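You operate a simulated robot arm through the tools that you are given. There is no shell and no other tool. Be economical: measure what you need, move in short steps, check, and stop when the job is done.

You run a simulated robot arm. Do the job below in one go: nothing can be reset, and whatever is moved stays where it is left.

TASK
Lift the cap out of the bath and blow it dry in the small white holder.
Fine: shut the green valve again, put the lid back on, leave the other caps.

Only the result counts: the job must be done as asked and must still hold three seconds after the hand-in. Knocking over, shifting, dropping, spilling or breaking anything else fails it. Lids that push on must go on centred and level and be pressed home; caps that screw on are set level and turned clockwise until they are tight.

THE ROBOT
A 7-joint arm with a two-finger parallel gripper, fixed in place. Base frame: the origin is at the foot of the arm, x ahead of it, y to its left, z up; the work surface is at about z = 860. Units: mm, rad, N and s.
With the tool pointing down near the work surface it reaches from about 240 to 680 mm from the base axis. Its first joint turns from -1.152 to 1.152 rad. Payload 2.4 kg.
Tool frame: the origin (TCP) lies between the finger pads and is the grasp point; the fingertips stand 30 mm ahead of it; z points along the fingers, y is the line along which they close. The gripper opens to 94 mm. The fingers are 28 mm wide and 10 mm thick; the gripper's body (50 by 96 mm) begins 55 mm behind the TCP.
Orientation is that of the tool frame in the base frame, as a unit quaternion [x, y, z, w]. With the fingers straight down and closing along the base's y, the tool's x points along the base's -x, its y along +y and its z along -z.

THE INTERFACE
- The arm moves only by the tool drive_tool. Its argument "motion" is a list of rows, each an object of numbers (a shift or turn left out is 0, a gripper value left out holds the last): "tx", "ty", "tz": the shift along the tool's x, y, z in units of 50 mm (1.0 is 50 mm); "wx", "wy", "wz": the turn, a rotation vector about the tool's x, y, z in units of 4 degrees (1.0 is 4 degrees); "grip": the closure, from 0 (fully open) to 1 (shut). In form: [{"tx": .., "ty": .., "tz": .., "wx": .., "wy": .., "wz": .., "grip": ..}, ...]. A call has 1 to 20 rows; each row shifts and turns the commanded pose from where the row before left it, along the tool's axes as they then stand. A call with a number of a shift or a turn outside -1 to 1 is refused whole. Rows are played at 5 a second. More than 50 mm and 0.15 rad between two rows, or a gripper value outside its range, and nothing of the call is played. A pose out of reach is approached as far as the arm can. The call stops where the force on the tool passes 60 N (or 10 N more than at its start, if that is more) or the arm is blocked; 0.2 s more then pass. The fingers move at their own pace (about 153 mm/s each) and stop on an object; they squeeze with about 39 N. The grip force told is the motor's: it shows also when the fingers shut on nothing. Time passes only in rows, and 0.2 s behind the last, so rows that do not move let the fingers close. It gives the time, the measured TCP pose, the force on the tool (base axes), the opening and the grip force at its end, in the units of the frame above (readings bear some noise), with the torque about the TCP (base axes, N m) and any sound that the robot's microphone picked up, and new pictures: "show" is both (left out), scene, wrist or none.
- Cameras (640 x 400 px; columns grow to the right, rows downward): "scene" is fixed at [15.4, 483.3, 1408.2]; the picture's right is [-0.85, -0.52, 0.00], its down [-0.46, 0.74, -0.49] and it looks along [0.26, -0.42, -0.87] (base axes); focal length 214 px, centre (320, 200). "wrist" rides on the gripper at [76, 14, -102] in the tool frame; the picture's right is [-0.18, 0.98, 0.00], its down [-0.75, -0.14, -0.64] and it looks along [-0.63, -0.12, 0.77] (tool axes); focal length 243 px, centre (320, 200). There is no depth. A picture from a camera that has moved, and an enlarged one, comes with that camera's place and axes in the base frame and with its lens.
- enlarge(camera, box): a new picture of the part [left, top, right, bottom] of that camera's present view, enlarged. No time passes.
- job_done(): hands the job in; it is judged then, once.

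Go step by step. Nothing tells you positions but the pictures and the camera data: compare them with the known pose of the tool, close in by small moves and look again before you grip or let go. The budget is 120 turns and 200 pictures, counting those below and the enlarged ones. Unless the task says otherwise, let go and move clear before handing in, and close with one line.

The tools are called after "Request:" as a command line: name --argument value ..., lists and objects as JSON in quotes. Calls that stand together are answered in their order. drive_tool: Moves the arm, as the interface text tells. Its arguments: {"type":"object","properties":{"motion":{"type":"array","items":{"type":"object","properties":{"tx":{"type":"number"},"ty":{"type":"number"},"tz":{"type":"number"},"wx":{"type":"number"},"wy":{"type":"number"},"wz":{"type":"number"},"grip":{"type":"number"}}}},"show":{"type":"string","enum":["both","scene","wrist","none"]}},"required":["motion"]} The other tools are called the same way: enlarge (camera, box) takes an enlarged picture of a part of a camera's view; job_done () hands the job in.

At the start:

```text
time_s: 0.0
ee_pos: [318.8, 212.1, 1257.9]
tool_rot: [-0.001, 1.0, 0.001, -0.001]
contact_force: [-0.5, -0.5, -0.4]
wrist_torque: [-0.02, -0.01, 0.01]
width: 94.0
gripper_force: 0.0
```

scene: 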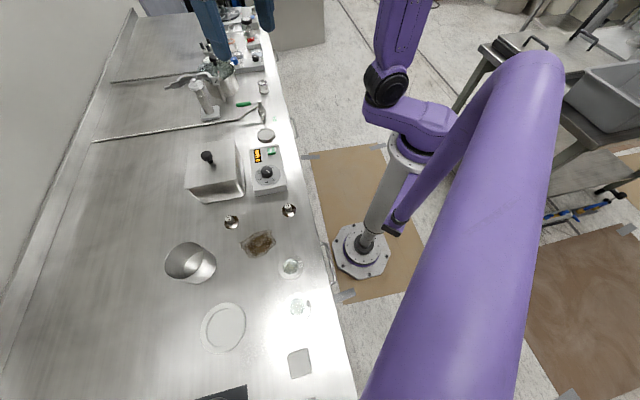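
wrist: 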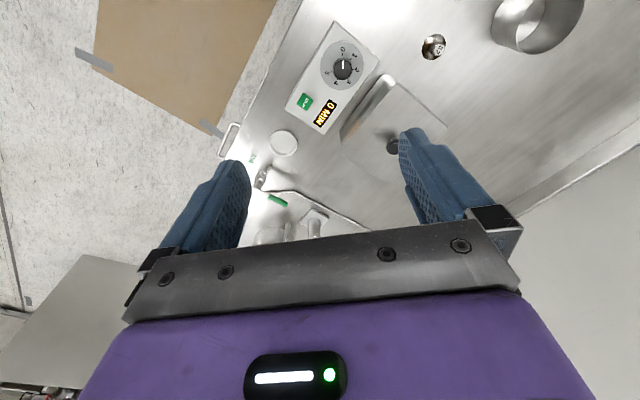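

I see a lidded metal bath with a control box, a green-handled valve near a pipe, small discs and a beaker. I'll enlarge these areas first.

Request:
enlarge --camera "scene" --box '[160, 60, 320, 160]'

Request:
enlarge --camera "scene" --box '[160, 120, 320, 220]'

Request:
enlarge --camera "scene" --box '[150, 190, 342, 310]'

Request:
enlarge --camera "wrist" --box '[220, 80, 460, 260]'

```text
4.00 times, centred on (240, 110) of scene
camera zoom: at [15.4, 483.3, 1408.2], right [-0.85, -0.52, 0.0], down [-0.46, 0.74, -0.49], along [0.26, -0.42, -0.87], focal length 858 px, centre (640, 560)
```

zoom: 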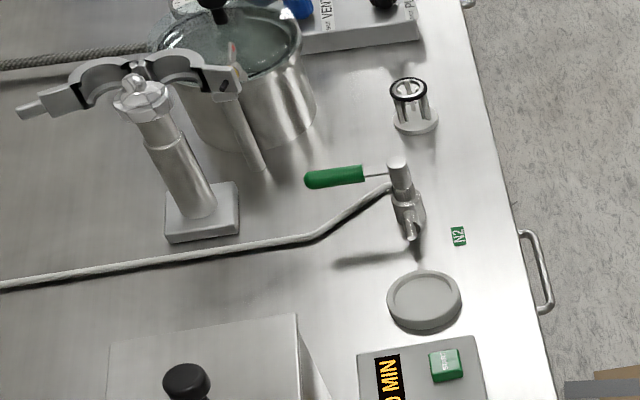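

```text
4.00 times, centred on (240, 170) of scene
camera zoom: at [15.4, 483.3, 1408.2], right [-0.85, -0.52, 0.0], down [-0.46, 0.74, -0.49], along [0.26, -0.42, -0.87], focal length 858 px, centre (640, 320)
```

zoom: 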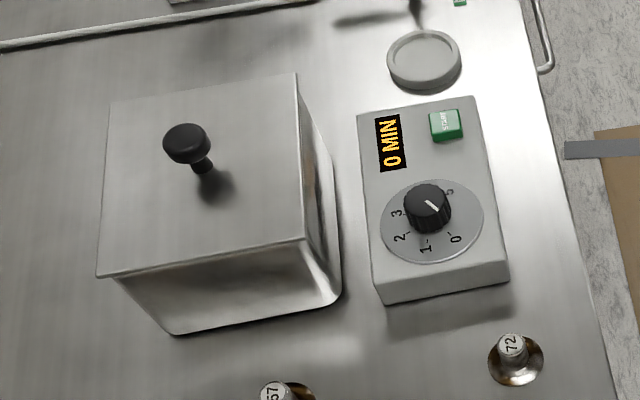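

```text
3.33 times, centred on (246, 250) of scene
camera zoom: at [15.4, 483.3, 1408.2], right [-0.85, -0.52, 0.0], down [-0.46, 0.74, -0.49], along [0.26, -0.42, -0.87], focal length 715 px, centre (567, 33)
```

zoom: 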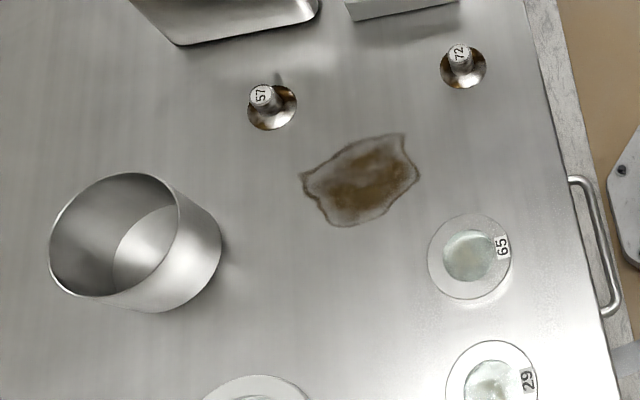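

```text
2.22 times, centred on (340, 170) of wrist
camera zoom: at [242.9, 227.6, 1360.2], right [0.18, 0.98, 0.0], down [0.75, -0.14, 0.64], along [0.63, -0.12, -0.77], focal length 539 px, centre (276, 267)
```

zoom: 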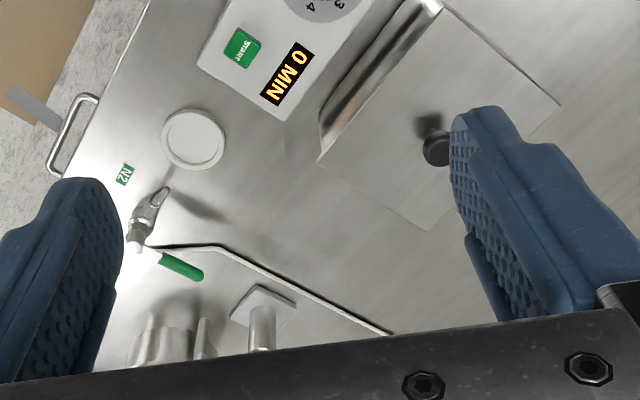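

The bath looks like the square lidded box with the timer, and the N2 valve with the green handle stands beyond it. I'll move the wrist camera closer to the valve and the small holders.

Request:
drive_tool --motion '[{"tx": -0.28, "ty": -0.47, "tz": 0.6}, {"tx": -0.28, "ty": -0.47, "tz": 0.6}, {"tx": -0.28, "ty": -0.47, "tz": 0.6}, {"tx": -0.28, "ty": -0.47, "tz": 0.6}, {"tx": -0.28, "ty": -0.47, "tz": 0.6}, {"tx": -0.28, "ty": -0.47, "tz": 0.6}]'

```text
time_s: 1.4
ee_pos: [403.7, 72.6, 1077.6]
tool_rot: [0.0, 1.0, -0.001, -0.001]
contact_force: [0.5, -0.6, 0.6]
wrist_torque: [0.0, -0.01, -0.03]
width: 94.0
gripper_force: 0.0
camera wrist: at [327.5, 87.6, 1179.4], right [0.18, 0.98, 0.0], down [0.75, -0.14, 0.64], along [0.63, -0.12, -0.77], focal length 243 px, centre (320, 200)
```

scene: 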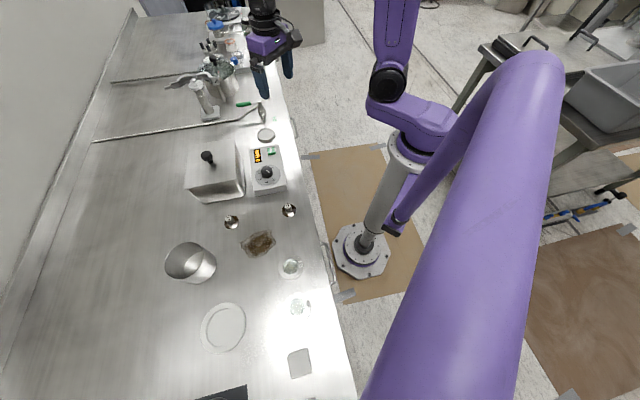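
wrist: 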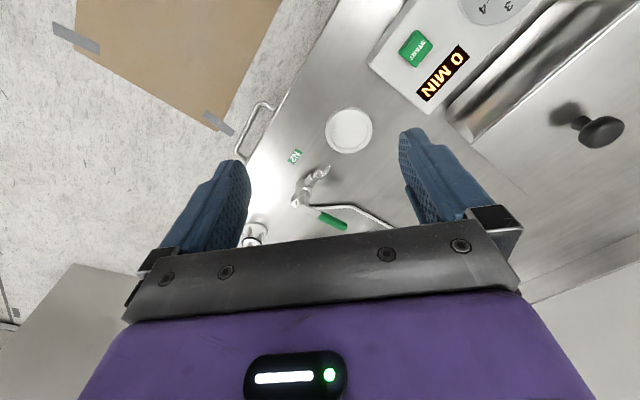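

Request:
enlarge --camera "wrist" --box '[230, 90, 400, 250]'

Request:
enlarge --camera "scene" --box '[180, 0, 300, 75]'

Request:
enlarge --camera "scene" --box '[230, 80, 290, 145]'

Request:
enlarge --camera "scene" --box '[190, 280, 340, 400]'

```text
2.50 times, centred on (315, 170) of wrist
camera zoom: at [327.5, 87.6, 1179.4], right [0.18, 0.98, 0.0], down [0.75, -0.14, 0.64], along [0.63, -0.12, -0.77], focal length 606 px, centre (332, 275)
```

zoom: 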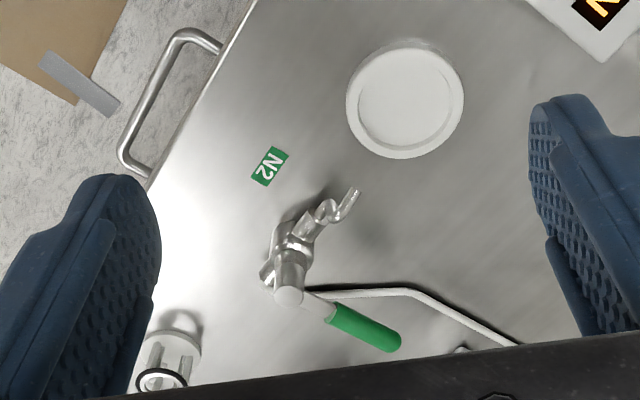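

```text
5.33 times, centred on (240, 38) of scene
camera zoom: at [15.4, 483.3, 1408.2], right [-0.85, -0.52, 0.0], down [-0.46, 0.74, -0.49], along [0.26, -0.42, -0.87], focal length 1144 px, centre (747, 1067)
```

zoom: 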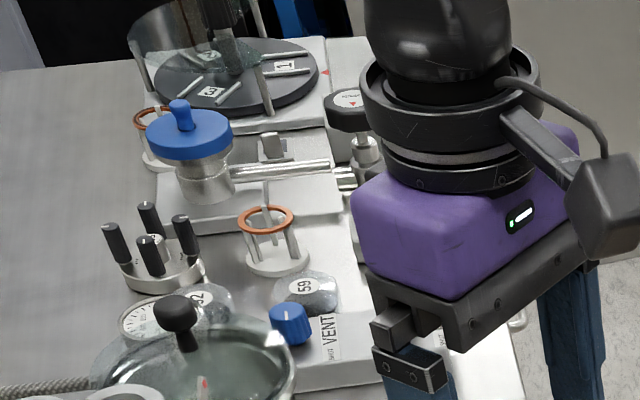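

```text
6.15 times, centred on (260, 112) of scene
camera zoom: at [15.4, 483.3, 1408.2], right [-0.85, -0.52, 0.0], down [-0.46, 0.74, -0.49], along [0.26, -0.42, -0.87], focal length 1320 px, centre (689, 738)
```

zoom: 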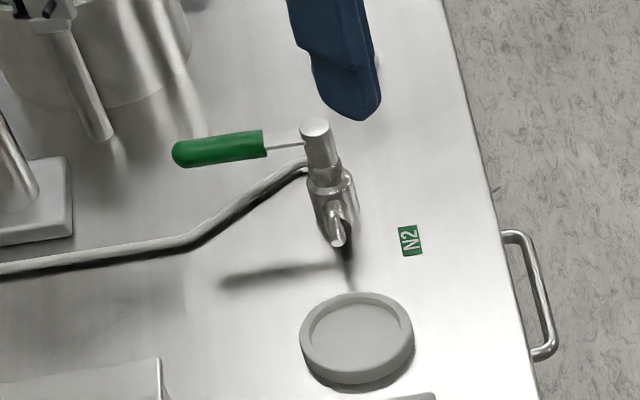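

```text
3.33 times, centred on (265, 340) of scene
camera zoom: at [15.4, 483.3, 1408.2], right [-0.85, -0.52, 0.0], down [-0.46, 0.74, -0.49], along [0.26, -0.42, -0.87], focal length 715 px, centre (503, -267)
```

zoom: 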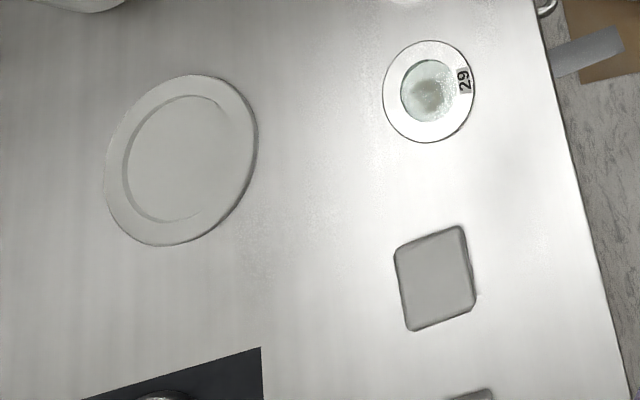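

The small white dish in front of the N2 nozzle is the holder, and the numbered knobs 57 and 72 are the other caps. The lid knob triangulates to about (465, 317, 974), so I'll move above it.

Request:
drive_tool --motion '[{"tx": -0.15, "ty": 0.8, "tz": 0}, {"tx": -0.15, "ty": 0.8, "tz": 0}, {"tx": -0.15, "ty": 0.8, "tz": 0}, {"tx": -0.15, "ty": 0.8, "tz": 0}, {"tx": -0.15, "ty": 0.8, "tz": 0}, {"tx": -0.15, "ty": 0.8, "tz": 0}]'

```text
time_s: 2.8
ee_pos: [448.1, 311.8, 1077.3]
tool_rot: [0.001, 1.0, 0.0, 0.0]
contact_force: [0.6, -0.4, -0.7]
wrist_torque: [0.02, 0.02, -0.01]
width: 93.9
gripper_force: 0.0
camera wrist: at [372.1, 326.8, 1178.9], right [0.19, 0.98, 0.0], down [0.75, -0.14, 0.64], along [0.63, -0.12, -0.77], focal length 243 px, centre (320, 200)
```

scene: 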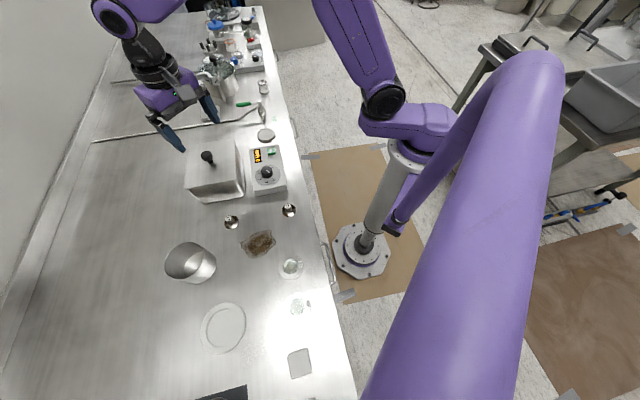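
wrist: 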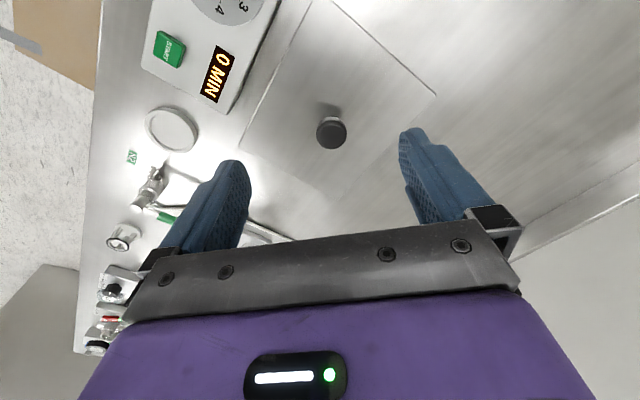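

The knob refines to about (465, 319, 974) and the lid top is near z=945, rotated about 45°. I'll centre over the knob and descend partway.

Request:
drive_tool --motion '[{"tx": -0.34, "ty": 0.15, "tz": 0.3}, {"tz": 0.6}, {"tz": 0.2}]' --show "wrist"

Request:
enlarge --camera "scene" --box '[140, 90, 260, 210]'

```text
time_s: 3.6
ee_pos: [465.5, 318.4, 1022.6]
tool_rot: [0.0, 1.0, 0.001, 0.0]
contact_force: [0.2, 0.2, -0.9]
wrist_torque: [0.03, -0.02, 0.01]
width: 94.1
gripper_force: 0.0
camera wrist: at [389.6, 334.3, 1124.3], right [0.18, 0.98, 0.0], down [0.75, -0.14, 0.64], along [0.63, -0.12, -0.77], focal length 243 px, centre (320, 200)
```

wrist: 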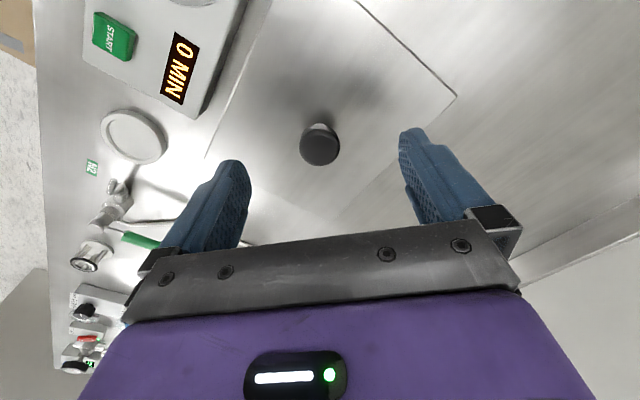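

```text
3.33 times, centred on (200, 150) of scene
camera zoom: at [15.4, 483.3, 1408.2], right [-0.85, -0.52, 0.0], down [-0.46, 0.74, -0.49], along [0.26, -0.42, -0.87], focal length 715 px, centre (720, 367)
```

zoom: 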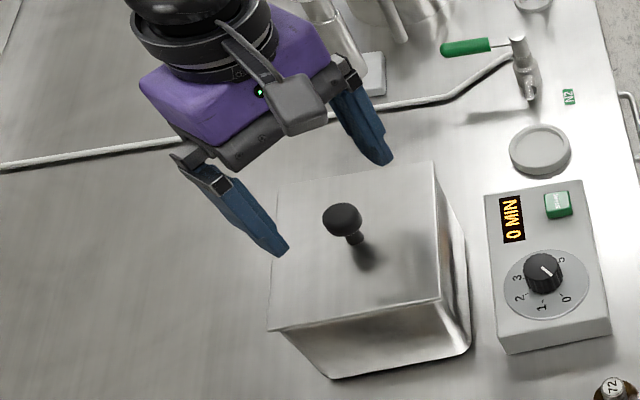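

Centred on the knob. Descending and gripping.

Request:
drive_tool --motion '[{"ty": 0.02, "tz": 0.4}, {"tz": 0.4}, {"grip": 1}, {"grip": 1}, {"grip": 1}]'

```text
time_s: 4.8
ee_pos: [465.3, 319.7, 983.5]
tool_rot: [0.0, 1.0, 0.0, 0.001]
contact_force: [1.2, 0.5, 0.5]
wrist_torque: [0.02, -0.16, 0.02]
width: 26.2
gripper_force: 39.2
camera wrist: at [389.5, 335.3, 1084.4], right [0.18, 0.98, 0.0], down [0.75, -0.14, 0.64], along [0.63, -0.12, -0.77], focal length 243 px, centre (320, 200)
```

scene: 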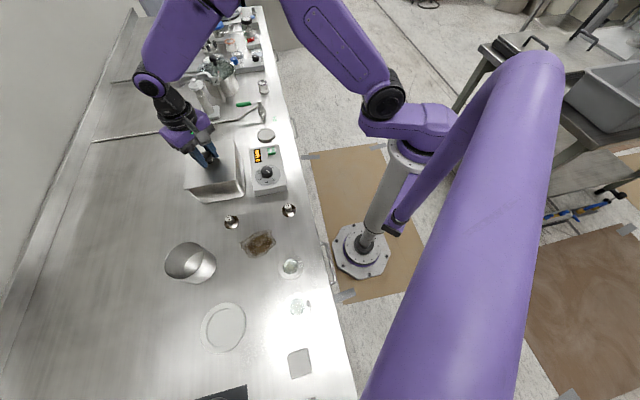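
wrist: 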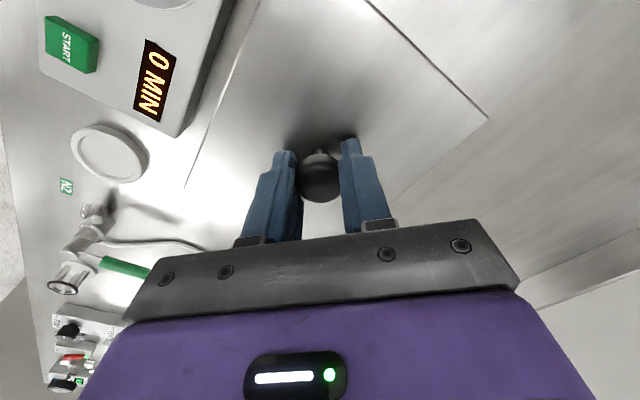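

Gripped (26 mm). Lifting slowly.

Request:
drive_tool --motion '[{"tz": -0.2}, {"tz": -0.3}, {"tz": -0.4}, {"tz": -0.5}, {"tz": -0.6}]'

```text
time_s: 6.0
ee_pos: [463.8, 319.9, 1083.2]
tool_rot: [0.001, 1.0, 0.0, 0.0]
contact_force: [-0.7, 0.4, -0.1]
wrist_torque: [0.01, 0.05, 0.02]
width: 0.0
gripper_force: 33.0
camera wrist: at [388.5, 334.8, 1184.9], right [0.18, 0.98, 0.0], down [0.75, -0.14, 0.64], along [0.63, -0.12, -0.77], focal length 243 px, centre (320, 200)
```

scene: 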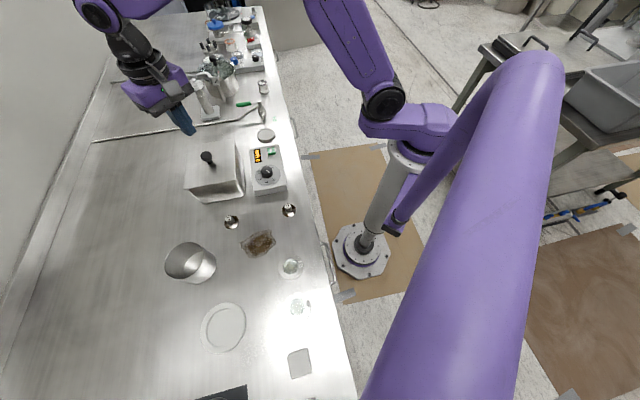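
wrist: 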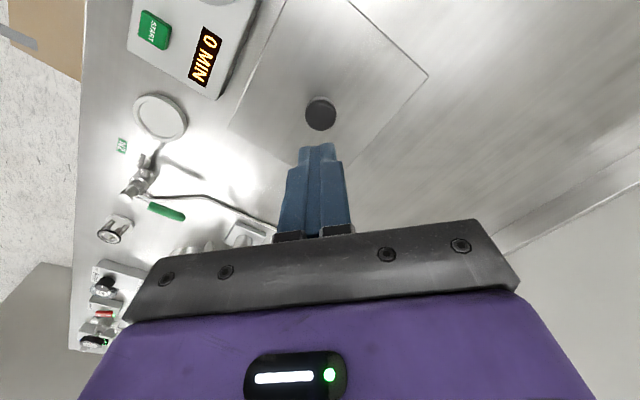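

The fingers slipped off the knob, so I need to see its shape to grip it lower.

Request:
enlarge --camera "wrist" --box '[270, 80, 370, 145]'

Request:
enlarge --camera "scene" --box '[180, 130, 260, 210]'

```text
6.15 times, centred on (320, 112) of wrist
camera zoom: at [388.5, 334.8, 1184.9], right [0.18, 0.98, 0.0], down [0.75, -0.14, 0.64], along [0.63, -0.12, -0.77], focal length 1493 px, centre (320, 738)
```

zoom: 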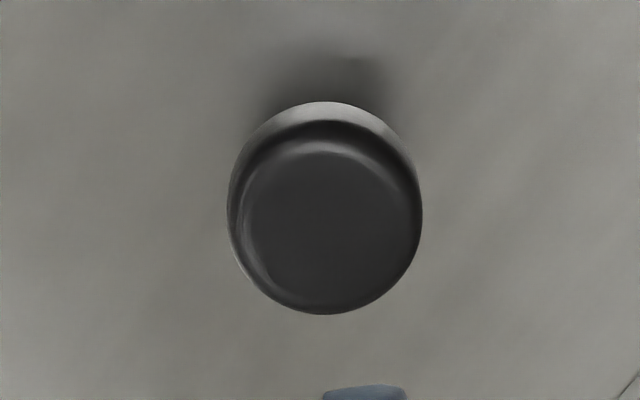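

```text
5.00 times, centred on (220, 170) of scene
camera zoom: at [15.4, 483.3, 1408.2], right [-0.85, -0.52, 0.0], down [-0.46, 0.74, -0.49], along [0.26, -0.42, -0.87], focal length 1072 px, centre (820, 350)
```

zoom: 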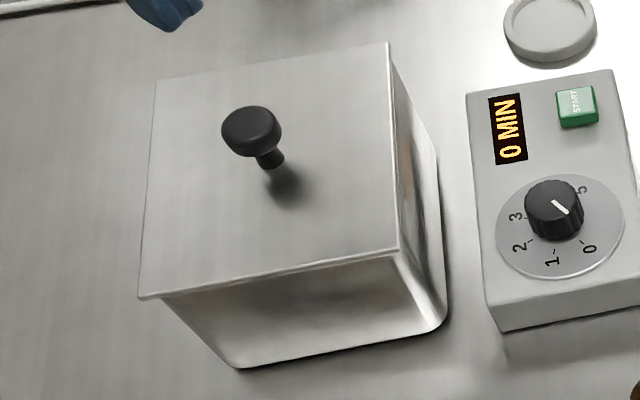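

The knob head is about 28 mm wide, centred near z≈978. I'll regrip a little lower and lift slowly while watching the force.

Request:
drive_tool --motion '[{"tx": -0.03, "grip": 0.4}, {"grip": 0.4, "tz": 0.7}, {"tz": 0.7}, {"tz": 0.6}, {"tz": 0.1}, {"tz": 0.06}]' --show "none"

```text
time_s: 7.5
ee_pos: [466.3, 321.5, 980.1]
tool_rot: [-0.001, 1.0, 0.002, 0.003]
contact_force: [-0.9, -1.0, 8.0]
wrist_torque: [-0.28, 0.12, -0.02]
width: 56.8
gripper_force: 0.2
stopped in row 6: the force on the tool passed its limit (the readings are from after the stop); the commanded pose is now the measured one
```

Fingertips touched the lid at TCP z≈980, so its top is near 950. I'll back off 1 mm, grip, and lift a tiny bit.

Request:
drive_tool --motion '[{"tz": -0.03}, {"grip": 1}, {"grip": 1}, {"grip": 1}, {"tz": -0.04}, {"tz": -0.04}]' --show "wrist"

```text
time_s: 8.9
ee_pos: [467.0, 321.6, 983.2]
tool_rot: [0.0, 1.0, 0.002, 0.003]
contact_force: [0.2, 0.2, -2.4]
wrist_torque: [-0.02, 0.0, -0.01]
width: 26.5
gripper_force: 38.8
camera wrist: at [390.2, 336.5, 1086.0], right [0.18, 0.98, 0.0], down [0.75, -0.14, 0.65], along [0.64, -0.12, -0.76], focal length 243 px, centre (320, 200)
```

wrist: 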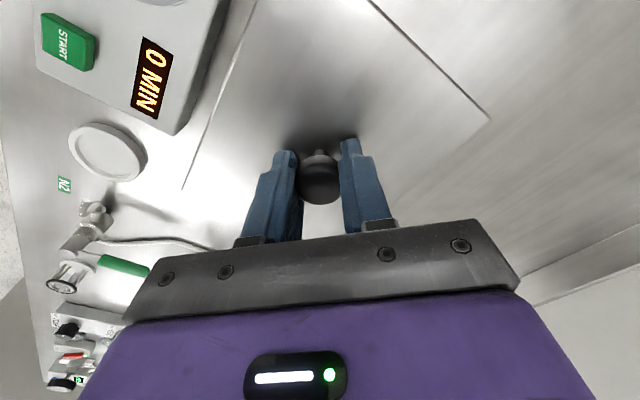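

Force is only -2.4 N so far; continuing gently.

Request:
drive_tool --motion '[{"tz": -0.06}, {"tz": -0.06}, {"tz": -0.06}]' --show "wrist"

```text
time_s: 9.7
ee_pos: [466.5, 321.6, 993.8]
tool_rot: [-0.001, 1.0, 0.001, 0.003]
contact_force: [0.8, -0.3, -1.3]
wrist_torque: [0.0, 0.0, -0.01]
width: 26.4
gripper_force: 39.2
camera wrist: at [390.2, 336.6, 1095.1], right [0.18, 0.98, 0.0], down [0.75, -0.14, 0.65], along [0.64, -0.12, -0.76], focal length 243 px, centre (320, 200)
```

wrist: 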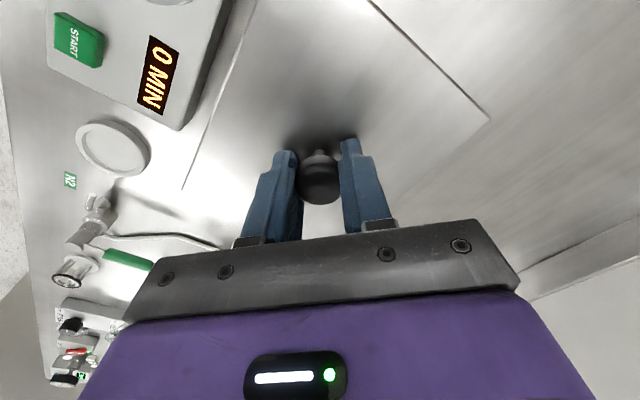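

The lid corner stays fixed relative to the camera, so the lid is rising with the gripper. Continuing slowly.

Request:
drive_tool --motion '[{"tz": -0.1}, {"tz": -0.1}, {"tz": -0.1}, {"tz": -0.1}, {"tz": -0.1}, {"tz": -0.1}, {"tz": -0.1}]'

```text
time_s: 11.3
ee_pos: [466.0, 321.8, 1028.6]
tool_rot: [0.0, 1.0, 0.001, 0.002]
contact_force: [0.8, 0.4, -1.4]
wrist_torque: [0.01, -0.01, 0.01]
width: 26.6
gripper_force: 39.4
camera wrist: at [390.2, 336.3, 1130.0], right [0.18, 0.98, 0.0], down [0.75, -0.14, 0.65], along [0.63, -0.12, -0.76], focal length 243 px, centre (320, 200)
```

scene: 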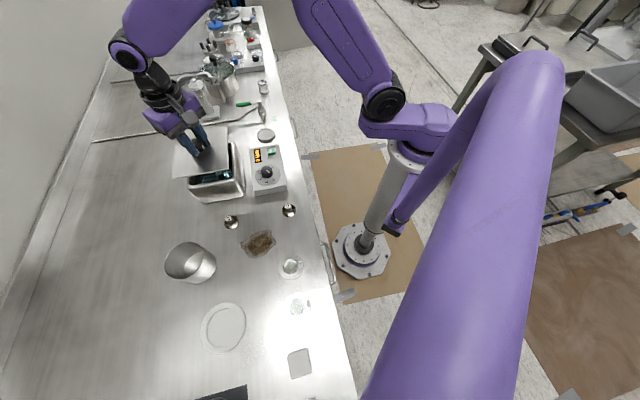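
wrist: 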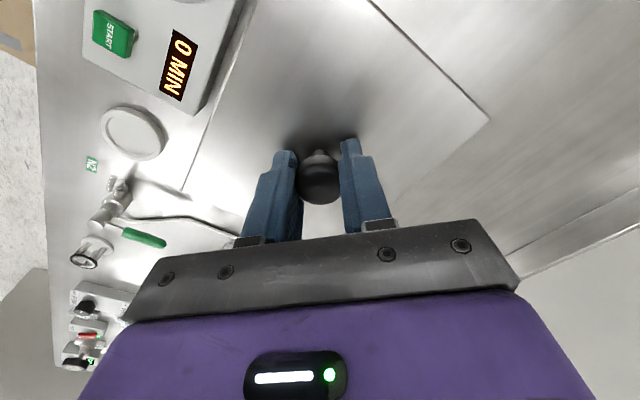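

The lid is off. I'll carry it to the free space beyond the bath, at about (583, 190).

Request:
drive_tool --motion '[{"tx": -0.08, "ty": -0.09}, {"tx": -0.16, "ty": -0.18}, {"tx": -0.16, "ty": -0.18}, {"tx": -0.16, "ty": -0.18}, {"tx": -0.16, "ty": -0.18}, {"tx": -0.16, "ty": -0.18}, {"tx": -0.16, "ty": -0.18}, {"tx": -0.16, "ty": -0.18}, {"tx": -0.16, "ty": -0.18}, {"tx": -0.16, "ty": -0.18}, {"tx": -0.16, "ty": -0.18}, {"tx": -0.16, "ty": -0.18}, {"tx": -0.16, "ty": -0.18}, {"tx": -0.16, "ty": -0.18}, {"tx": -0.16, "ty": -0.18}, {"tx": -0.08, "ty": -0.09}]'

Request:
enlarge --camera "scene" --box '[150, 70, 290, 210]'

```text
time_s: 14.7
ee_pos: [586.6, 186.3, 1030.6]
tool_rot: [0.001, 1.0, 0.002, 0.003]
contact_force: [0.1, 0.7, -1.7]
wrist_torque: [-0.02, 0.02, -0.03]
width: 26.7
gripper_force: 39.1
camera wrist: at [510.6, 200.8, 1131.2], right [0.18, 0.98, 0.0], down [0.75, -0.14, 0.65], along [0.64, -0.12, -0.76], focal length 243 px, centre (320, 200)
```

scene: 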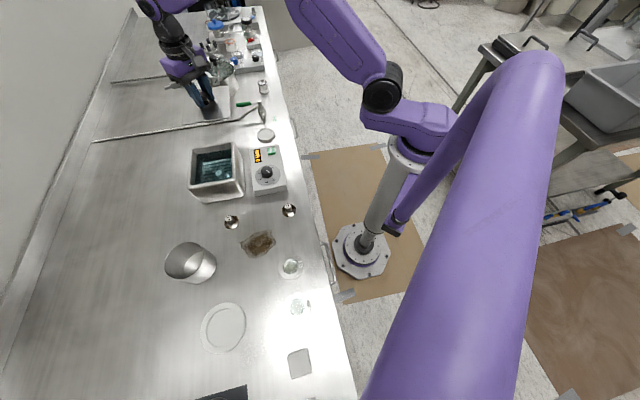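
wrist: 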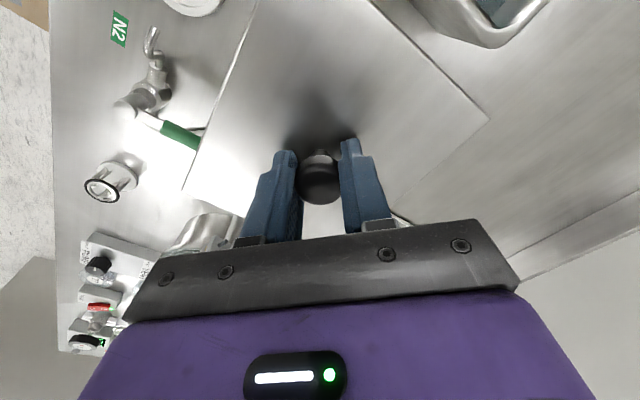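

```text
2.86 times, centred on (220, 140) of scene
camera zoom: at [15.4, 483.3, 1408.2], right [-0.85, -0.52, 0.0], down [-0.46, 0.74, -0.49], along [0.26, -0.42, -0.87], focal length 613 px, centre (606, 371)
```

zoom: 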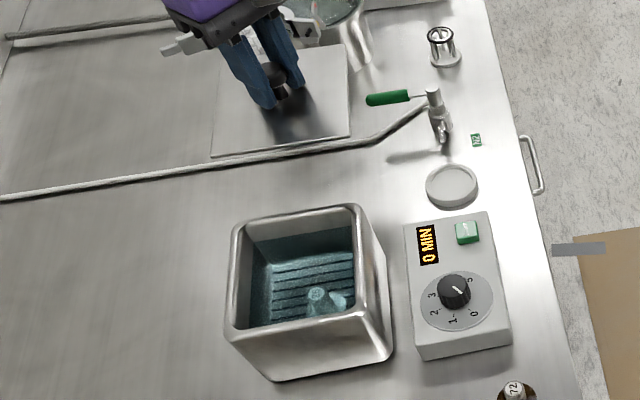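

The lid is clear of the bath, where a cap stands in the water. I'll shift slightly away from the valve handle and lower the lid towards the table.

Request:
drive_tool --motion '[{"tx": 0.1, "ty": 0.1, "tz": 0.1}, {"tx": 0.1, "ty": 0.1, "tz": 0.2}, {"tz": 0.25}, {"tz": 0.25}, {"tz": 0.25}, {"tz": 0.25}, {"tz": 0.25}, {"tz": 0.25}, {"tz": 0.2}, {"tz": 0.2}, {"tz": 0.1}]'

Request:
enlarge --camera "scene" --box '[180, 80, 290, 200]'

```text
time_s: 17.1
ee_pos: [577.5, 196.7, 913.7]
tool_rot: [0.0, 1.0, 0.002, 0.003]
contact_force: [0.0, 0.9, -1.7]
wrist_torque: [0.01, 0.01, -0.02]
width: 26.7
gripper_force: 39.5
camera wrist: at [500.8, 211.6, 1015.3], right [0.18, 0.98, 0.0], down [0.75, -0.14, 0.65], along [0.64, -0.12, -0.76], focal length 243 px, centre (320, 200)
```

scene: 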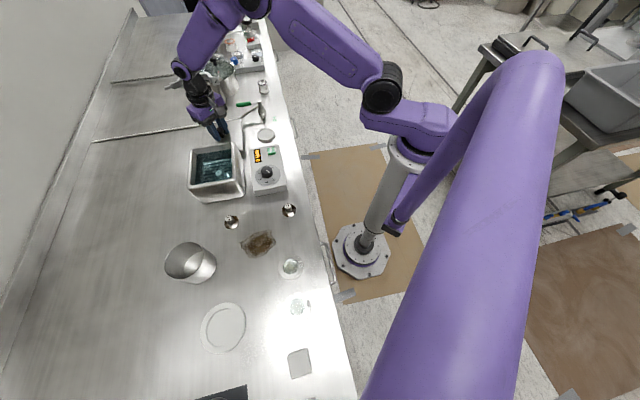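
wrist: 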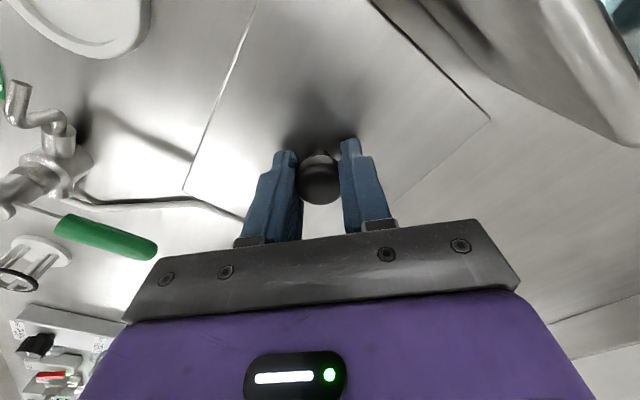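

```text
3.33 times, centred on (235, 140) of scene
camera zoom: at [15.4, 483.3, 1408.2], right [-0.85, -0.52, 0.0], down [-0.46, 0.74, -0.49], along [0.26, -0.42, -0.87], focal length 715 px, centre (603, 400)
```

zoom: 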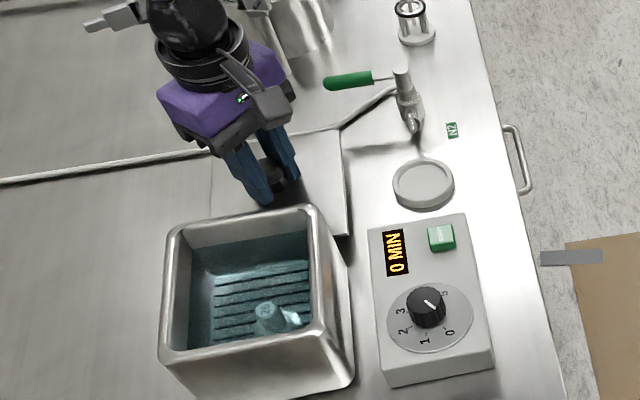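

The clearances to pipe, handle and bath look fine. Lowering the last bit in small steps.

Request:
drive_tool --motion '[{"tz": 0.1}, {"tz": 0.1}, {"tz": 0.06}, {"tz": 0.04}]' --show "none"

```text
time_s: 18.1
ee_pos: [576.7, 196.9, 898.7]
tool_rot: [-0.001, 1.0, 0.002, 0.003]
contact_force: [-0.6, -0.2, -1.0]
wrist_torque: [0.01, 0.04, 0.01]
width: 26.6
gripper_force: 38.8
```

Request:
drive_tool --motion '[{"tz": 0.03}, {"tz": 0.03}]' --show "none"

```text
time_s: 18.7
ee_pos: [576.7, 196.8, 896.6]
tool_rot: [0.0, 1.0, 0.002, 0.003]
contact_force: [0.5, 0.9, -1.1]
wrist_torque: [0.03, 0.0, 0.0]
width: 26.9
gripper_force: 38.9
```

Still no contact; continuing in 1 mm steps.

Request:
drive_tool --motion '[{"tz": 0.025}, {"tz": 0.025}]' --show "none"

```text
time_s: 19.3
ee_pos: [577.5, 197.6, 894.9]
tool_rot: [0.0, 1.0, 0.002, 0.003]
contact_force: [-8.8, -3.4, 23.6]
wrist_torque: [-0.1, 0.89, 0.0]
width: 26.5
gripper_force: 39.3
```

Contact with the table (24 N). I'll ease off, release and rise.

Request:
drive_tool --motion '[{"tz": -0.015}, {"grip": 0.4}, {"grip": 0.4}, {"tz": -0.5}, {"tz": -0.9}, {"tz": -0.9}]'

```text
time_s: 20.7
ee_pos: [576.1, 195.9, 1009.1]
tool_rot: [0.0, 1.0, 0.002, 0.002]
contact_force: [1.3, -0.6, -0.1]
wrist_torque: [-0.01, 0.02, -0.01]
width: 56.4
gripper_force: 0.0
camera wrist: at [499.9, 211.4, 1110.8], right [0.18, 0.98, 0.0], down [0.75, -0.14, 0.64], along [0.63, -0.12, -0.76], focal length 243 px, centre (320, 200)
```

scene: 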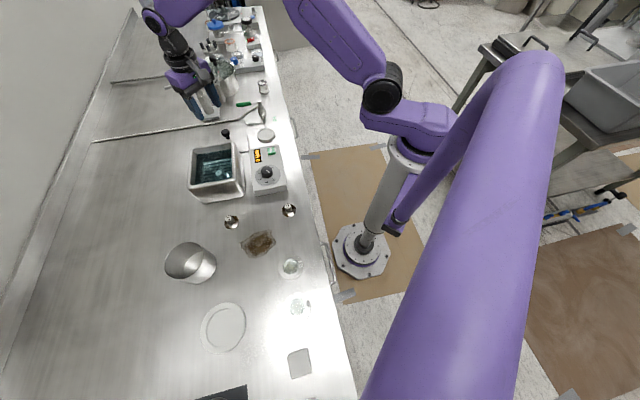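
wrist: 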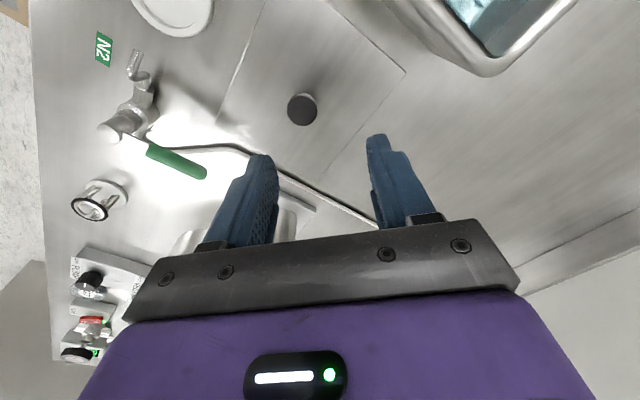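

The lid lies flat on the table. Now I'll look into the bath.

Request:
drive_tool --motion '[{"tz": -0.7}, {"tx": 0.64, "ty": 0.42}, {"tx": 0.64, "ty": 0.42}, {"tx": 0.64, "ty": 0.42}, {"tx": 0.64, "ty": 0.42}, {"tx": 0.64, "ty": 0.42}, {"tx": 0.64, "ty": 0.42}, {"tx": 0.64, "ty": 0.42, "grip": 0}]' --show "wrist"

Request:
enlarge --camera "scene" --box '[185, 135, 250, 205]'

Request:
enlarge --camera "wrist" --box '[220, 60, 460, 220]'

```text
time_s: 22.5
ee_pos: [350.8, 345.0, 1043.8]
tool_rot: [0.0, 1.0, 0.002, 0.002]
contact_force: [0.2, 0.1, 0.1]
wrist_torque: [-0.02, 0.0, 0.0]
width: 94.1
gripper_force: 0.0
camera wrist: at [274.4, 360.1, 1144.9], right [0.18, 0.98, 0.0], down [0.75, -0.14, 0.65], along [0.63, -0.12, -0.76], focal length 243 px, centre (320, 200)
```

wrist: 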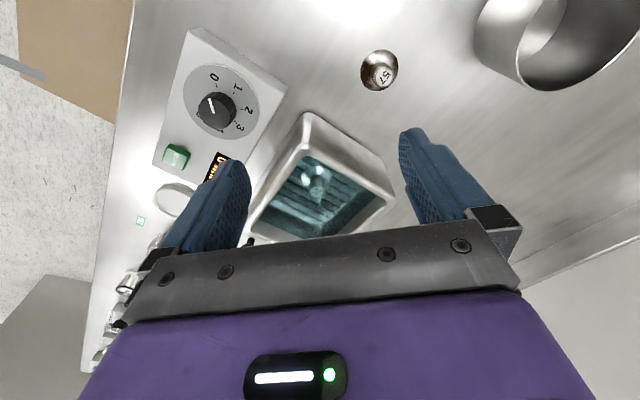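

```text
5.71 times, centred on (218, 170) of scene
camera zoom: at [15.4, 483.3, 1408.2], right [-0.85, -0.52, 0.0], down [-0.46, 0.74, -0.49], along [0.26, -0.42, -0.87], focal length 1226 px, centre (906, 371)
```

zoom: 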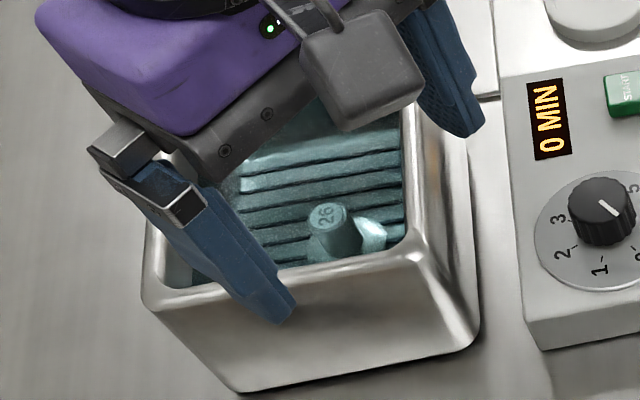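

```text
2.50 times, centred on (340, 140) of wrist
camera zoom: at [274.4, 360.1, 1144.9], right [0.18, 0.98, 0.0], down [0.75, -0.14, 0.65], along [0.63, -0.12, -0.76], focal length 606 px, centre (270, 350)
```

zoom: 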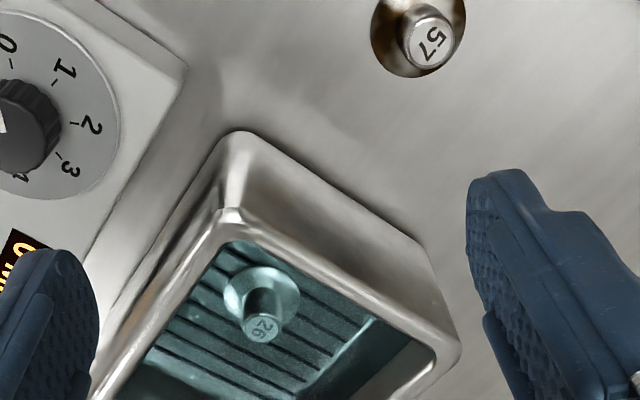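

Cap 26 stands in the bath, its post top triangulating to about (438, 325, 932). I'll move above it with the gripper part-closed and check.

Request:
drive_tool --motion '[{"tx": -0.6, "ty": -0.14, "grip": 0.64}, {"tx": -0.6, "ty": -0.13}, {"tx": -0.54, "ty": -0.13}, {"tz": 0.44}, {"tz": 0.44}]'

Request:
enlarge --camera "wrist" --box '[220, 60, 460, 220]'

Request:
enlarge --camera "scene" --box '[185, 135, 250, 205]'

```text
time_s: 23.7
ee_pos: [440.6, 323.8, 1000.1]
tool_rot: [0.0, 1.0, 0.002, 0.003]
contact_force: [0.2, 0.0, -0.3]
wrist_torque: [0.01, 0.01, 0.03]
width: 33.8
gripper_force: 0.2
camera wrist: at [362.5, 338.3, 1101.7], right [0.18, 0.98, 0.0], down [0.75, -0.14, 0.65], along [0.64, -0.12, -0.76], focal length 243 px, centre (320, 200)
```

scene: 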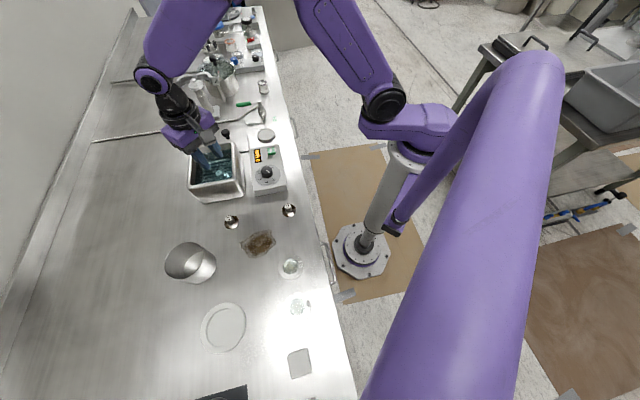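
wrist: 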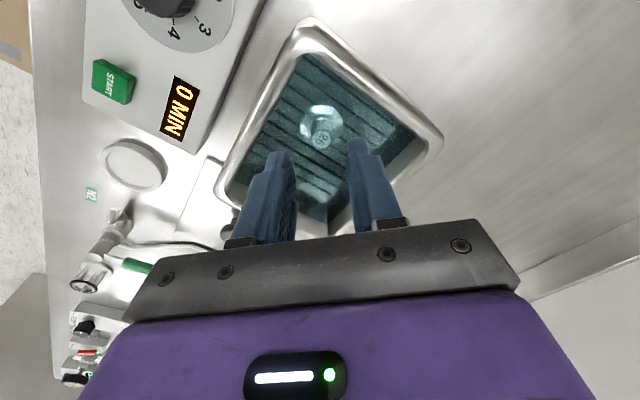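

```text
2.50 times, centred on (340, 140) of wrist
camera zoom: at [362.5, 338.3, 1101.7], right [0.18, 0.98, 0.0], down [0.75, -0.14, 0.65], along [0.64, -0.12, -0.76], focal length 606 px, centre (270, 350)
```

zoom: 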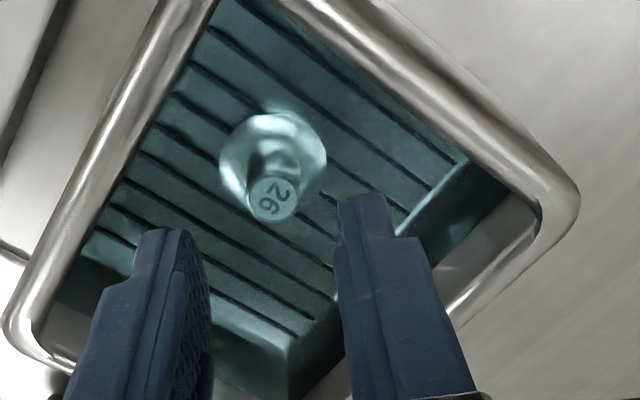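

```text
5.71 times, centred on (218, 170) of scene
camera zoom: at [15.4, 483.3, 1408.2], right [-0.85, -0.52, 0.0], down [-0.46, 0.74, -0.49], along [0.26, -0.42, -0.87], focal length 1226 px, centre (906, 371)
```

zoom: 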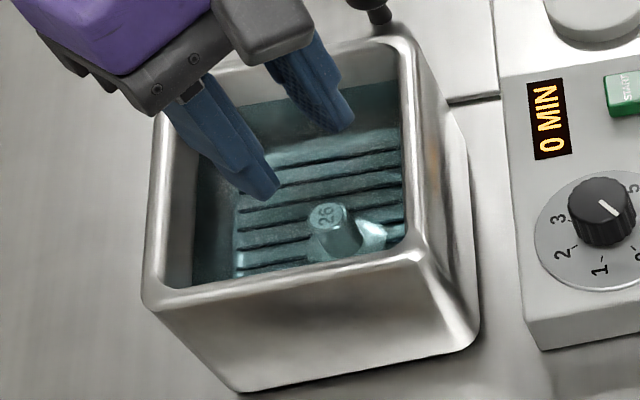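

The post top is at about (442, 324, 932), nearly under the TCP. Lowering until the tips are just above it, then checking.

Request:
drive_tool --motion '[{"tx": -0.03, "tz": 0.3}, {"tz": 0.36}]'

Request:
enlarge --camera "wrist" --box '[220, 90, 440, 240]'

Request:
enlarge --camera "scene" --box '[185, 135, 250, 205]'

```text
time_s: 24.3
ee_pos: [442.0, 321.7, 966.9]
tool_rot: [0.0, 1.0, 0.001, 0.002]
contact_force: [0.1, -0.7, 0.0]
wrist_torque: [-0.02, -0.02, 0.03]
width: 33.5
gripper_force: 0.1
camera wrist: at [364.6, 337.7, 1069.1], right [0.18, 0.98, 0.0], down [0.75, -0.14, 0.65], along [0.64, -0.12, -0.76], focal length 243 px, centre (320, 200)
```

scene: 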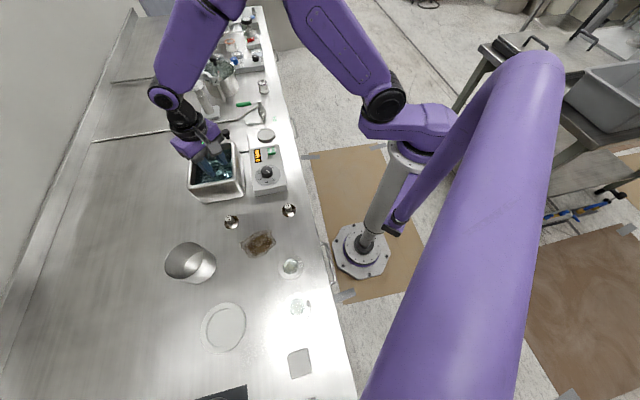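
wrist: 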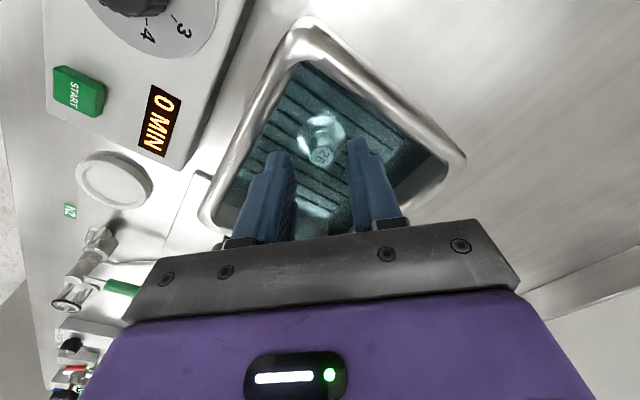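

```text
2.67 times, centred on (330, 165) of wrist
camera zoom: at [364.6, 337.7, 1069.1], right [0.18, 0.98, 0.0], down [0.75, -0.14, 0.65], along [0.64, -0.12, -0.76], focal length 647 px, centre (293, 293)
```

zoom: 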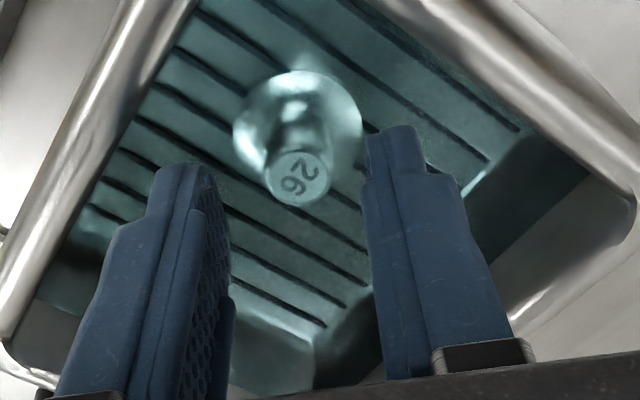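

```text
5.71 times, centred on (218, 170) of scene
camera zoom: at [15.4, 483.3, 1408.2], right [-0.85, -0.52, 0.0], down [-0.46, 0.74, -0.49], along [0.26, -0.42, -0.87], focal length 1226 px, centre (906, 371)
```

zoom: 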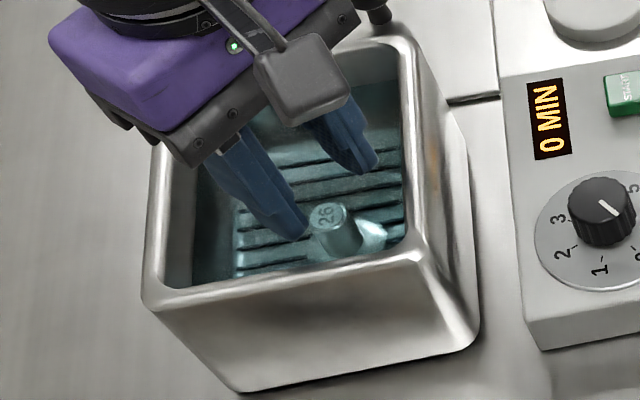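

Post is at about (440, 324.7). I'll shift slightly, go down 20 mm and grip.

Request:
drive_tool --motion '[{"tx": 0.04, "ty": 0.06}, {"tz": 0.2}, {"tz": 0.2}]' --show "wrist"

Request:
enlarge --camera "wrist" --box '[220, 90, 440, 240]'

Request:
enlarge --camera "scene" --box '[185, 135, 250, 205]'

```text
time_s: 25.1
ee_pos: [439.5, 326.1, 946.1]
tool_rot: [0.0, 1.0, 0.002, 0.003]
contact_force: [0.4, 0.0, 0.3]
wrist_torque: [0.02, -0.01, 0.02]
width: 33.8
gripper_force: 0.1
camera wrist: at [362.6, 340.8, 1047.4], right [0.18, 0.98, 0.0], down [0.75, -0.14, 0.65], along [0.64, -0.12, -0.76], focal length 243 px, centre (320, 200)
```

wrist: 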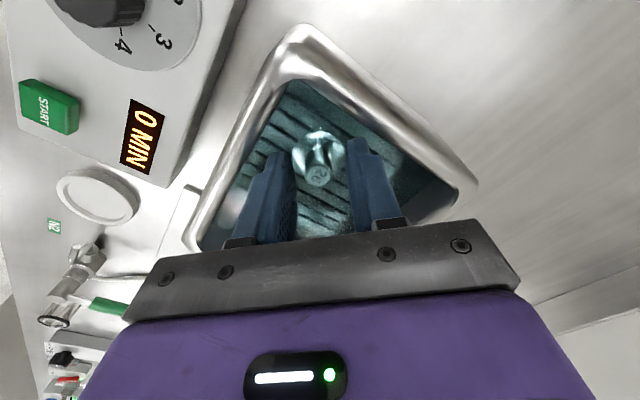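

```text
2.67 times, centred on (330, 165) of wrist
camera zoom: at [362.6, 340.8, 1047.4], right [0.18, 0.98, 0.0], down [0.75, -0.14, 0.65], along [0.64, -0.12, -0.76], focal length 647 px, centre (293, 293)
```

zoom: 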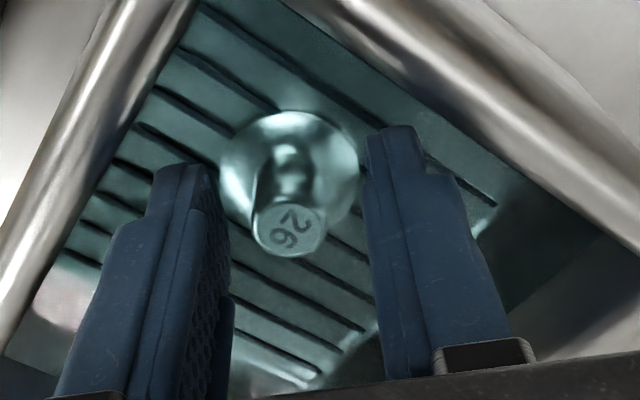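

```text
5.71 times, centred on (218, 170) of scene
camera zoom: at [15.4, 483.3, 1408.2], right [-0.85, -0.52, 0.0], down [-0.46, 0.74, -0.49], along [0.26, -0.42, -0.87], focal length 1226 px, centre (906, 371)
```

zoom: 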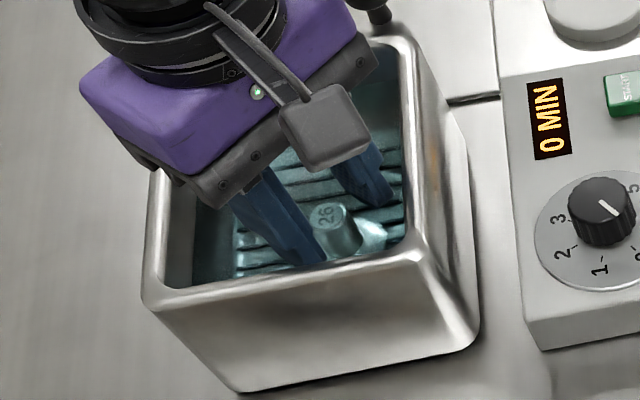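

The post is centred between the fingers. Gripping.

Request:
drive_tool --motion '[{"grip": 1}, {"grip": 1}, {"grip": 1}]' --show "wrist"

Request:
enlarge --camera "wrist" --box '[220, 90, 440, 240]'

```text
time_s: 25.9
ee_pos: [438.5, 325.7, 946.1]
tool_rot: [0.0, 1.0, 0.001, 0.002]
contact_force: [-0.2, 0.0, -0.7]
wrist_torque: [-0.02, -0.03, 0.01]
width: 0.0
gripper_force: 33.1
camera wrist: at [362.7, 340.7, 1047.6], right [0.18, 0.98, 0.0], down [0.75, -0.14, 0.65], along [0.64, -0.12, -0.76], focal length 243 px, centre (320, 200)
```

wrist: 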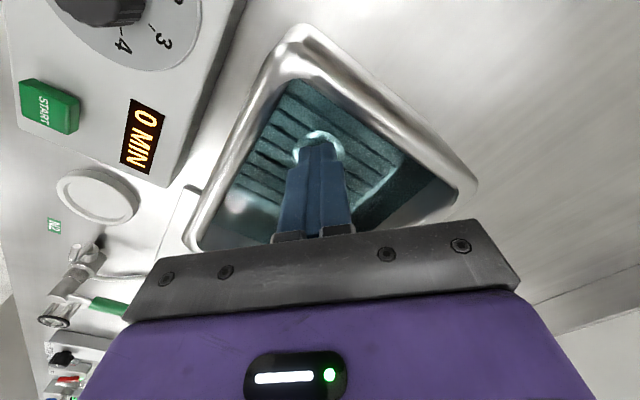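

```text
2.67 times, centred on (330, 165) of wrist
camera zoom: at [362.7, 340.7, 1047.6], right [0.18, 0.98, 0.0], down [0.75, -0.14, 0.65], along [0.64, -0.12, -0.76], focal length 647 px, centre (293, 293)
```

zoom: 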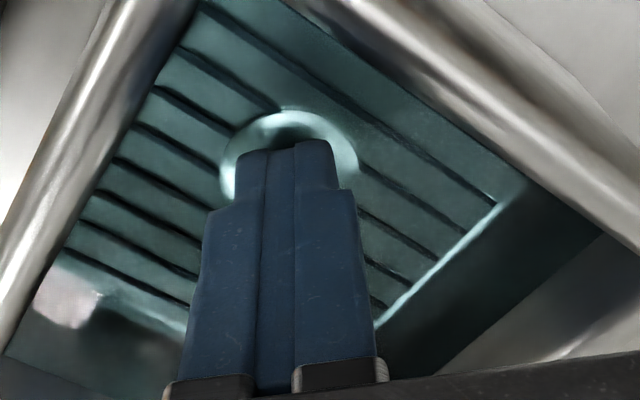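

The fingers closed on nothing, so the post is lower and further in x than estimated because my two viewing rays were nearly parallel. I'll rise and move forward to view it almost straight down.

Request:
drive_tool --motion '[{"tz": -0.6}, {"tz": -0.6, "grip": 0.6}, {"tx": -0.7, "ty": -0.16}, {"tx": -0.7, "ty": -0.16}]' --show "wrist"

Request:
enlarge --camera "wrist" --box '[220, 0, 440, 140]'

```text
time_s: 26.9
ee_pos: [511.5, 309.2, 1006.0]
tool_rot: [0.001, 1.0, 0.001, 0.001]
contact_force: [-0.4, -0.2, 0.2]
wrist_torque: [0.01, 0.0, 0.01]
width: 37.8
gripper_force: 0.0
camera wrist: at [434.8, 325.0, 1108.3], right [0.18, 0.98, 0.0], down [0.75, -0.14, 0.64], along [0.63, -0.12, -0.76], focal length 243 px, centre (320, 200)
```

wrist: 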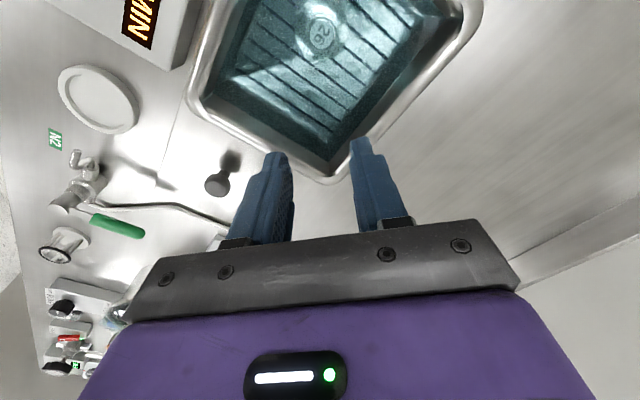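

```text
2.86 times, centred on (330, 70) of wrist
camera zoom: at [434.8, 325.0, 1108.3], right [0.18, 0.98, 0.0], down [0.75, -0.14, 0.64], along [0.63, -0.12, -0.76], focal length 693 px, centre (291, 571)
```

zoom: 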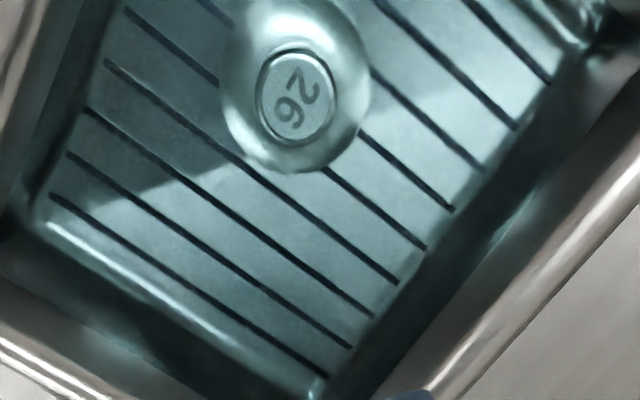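

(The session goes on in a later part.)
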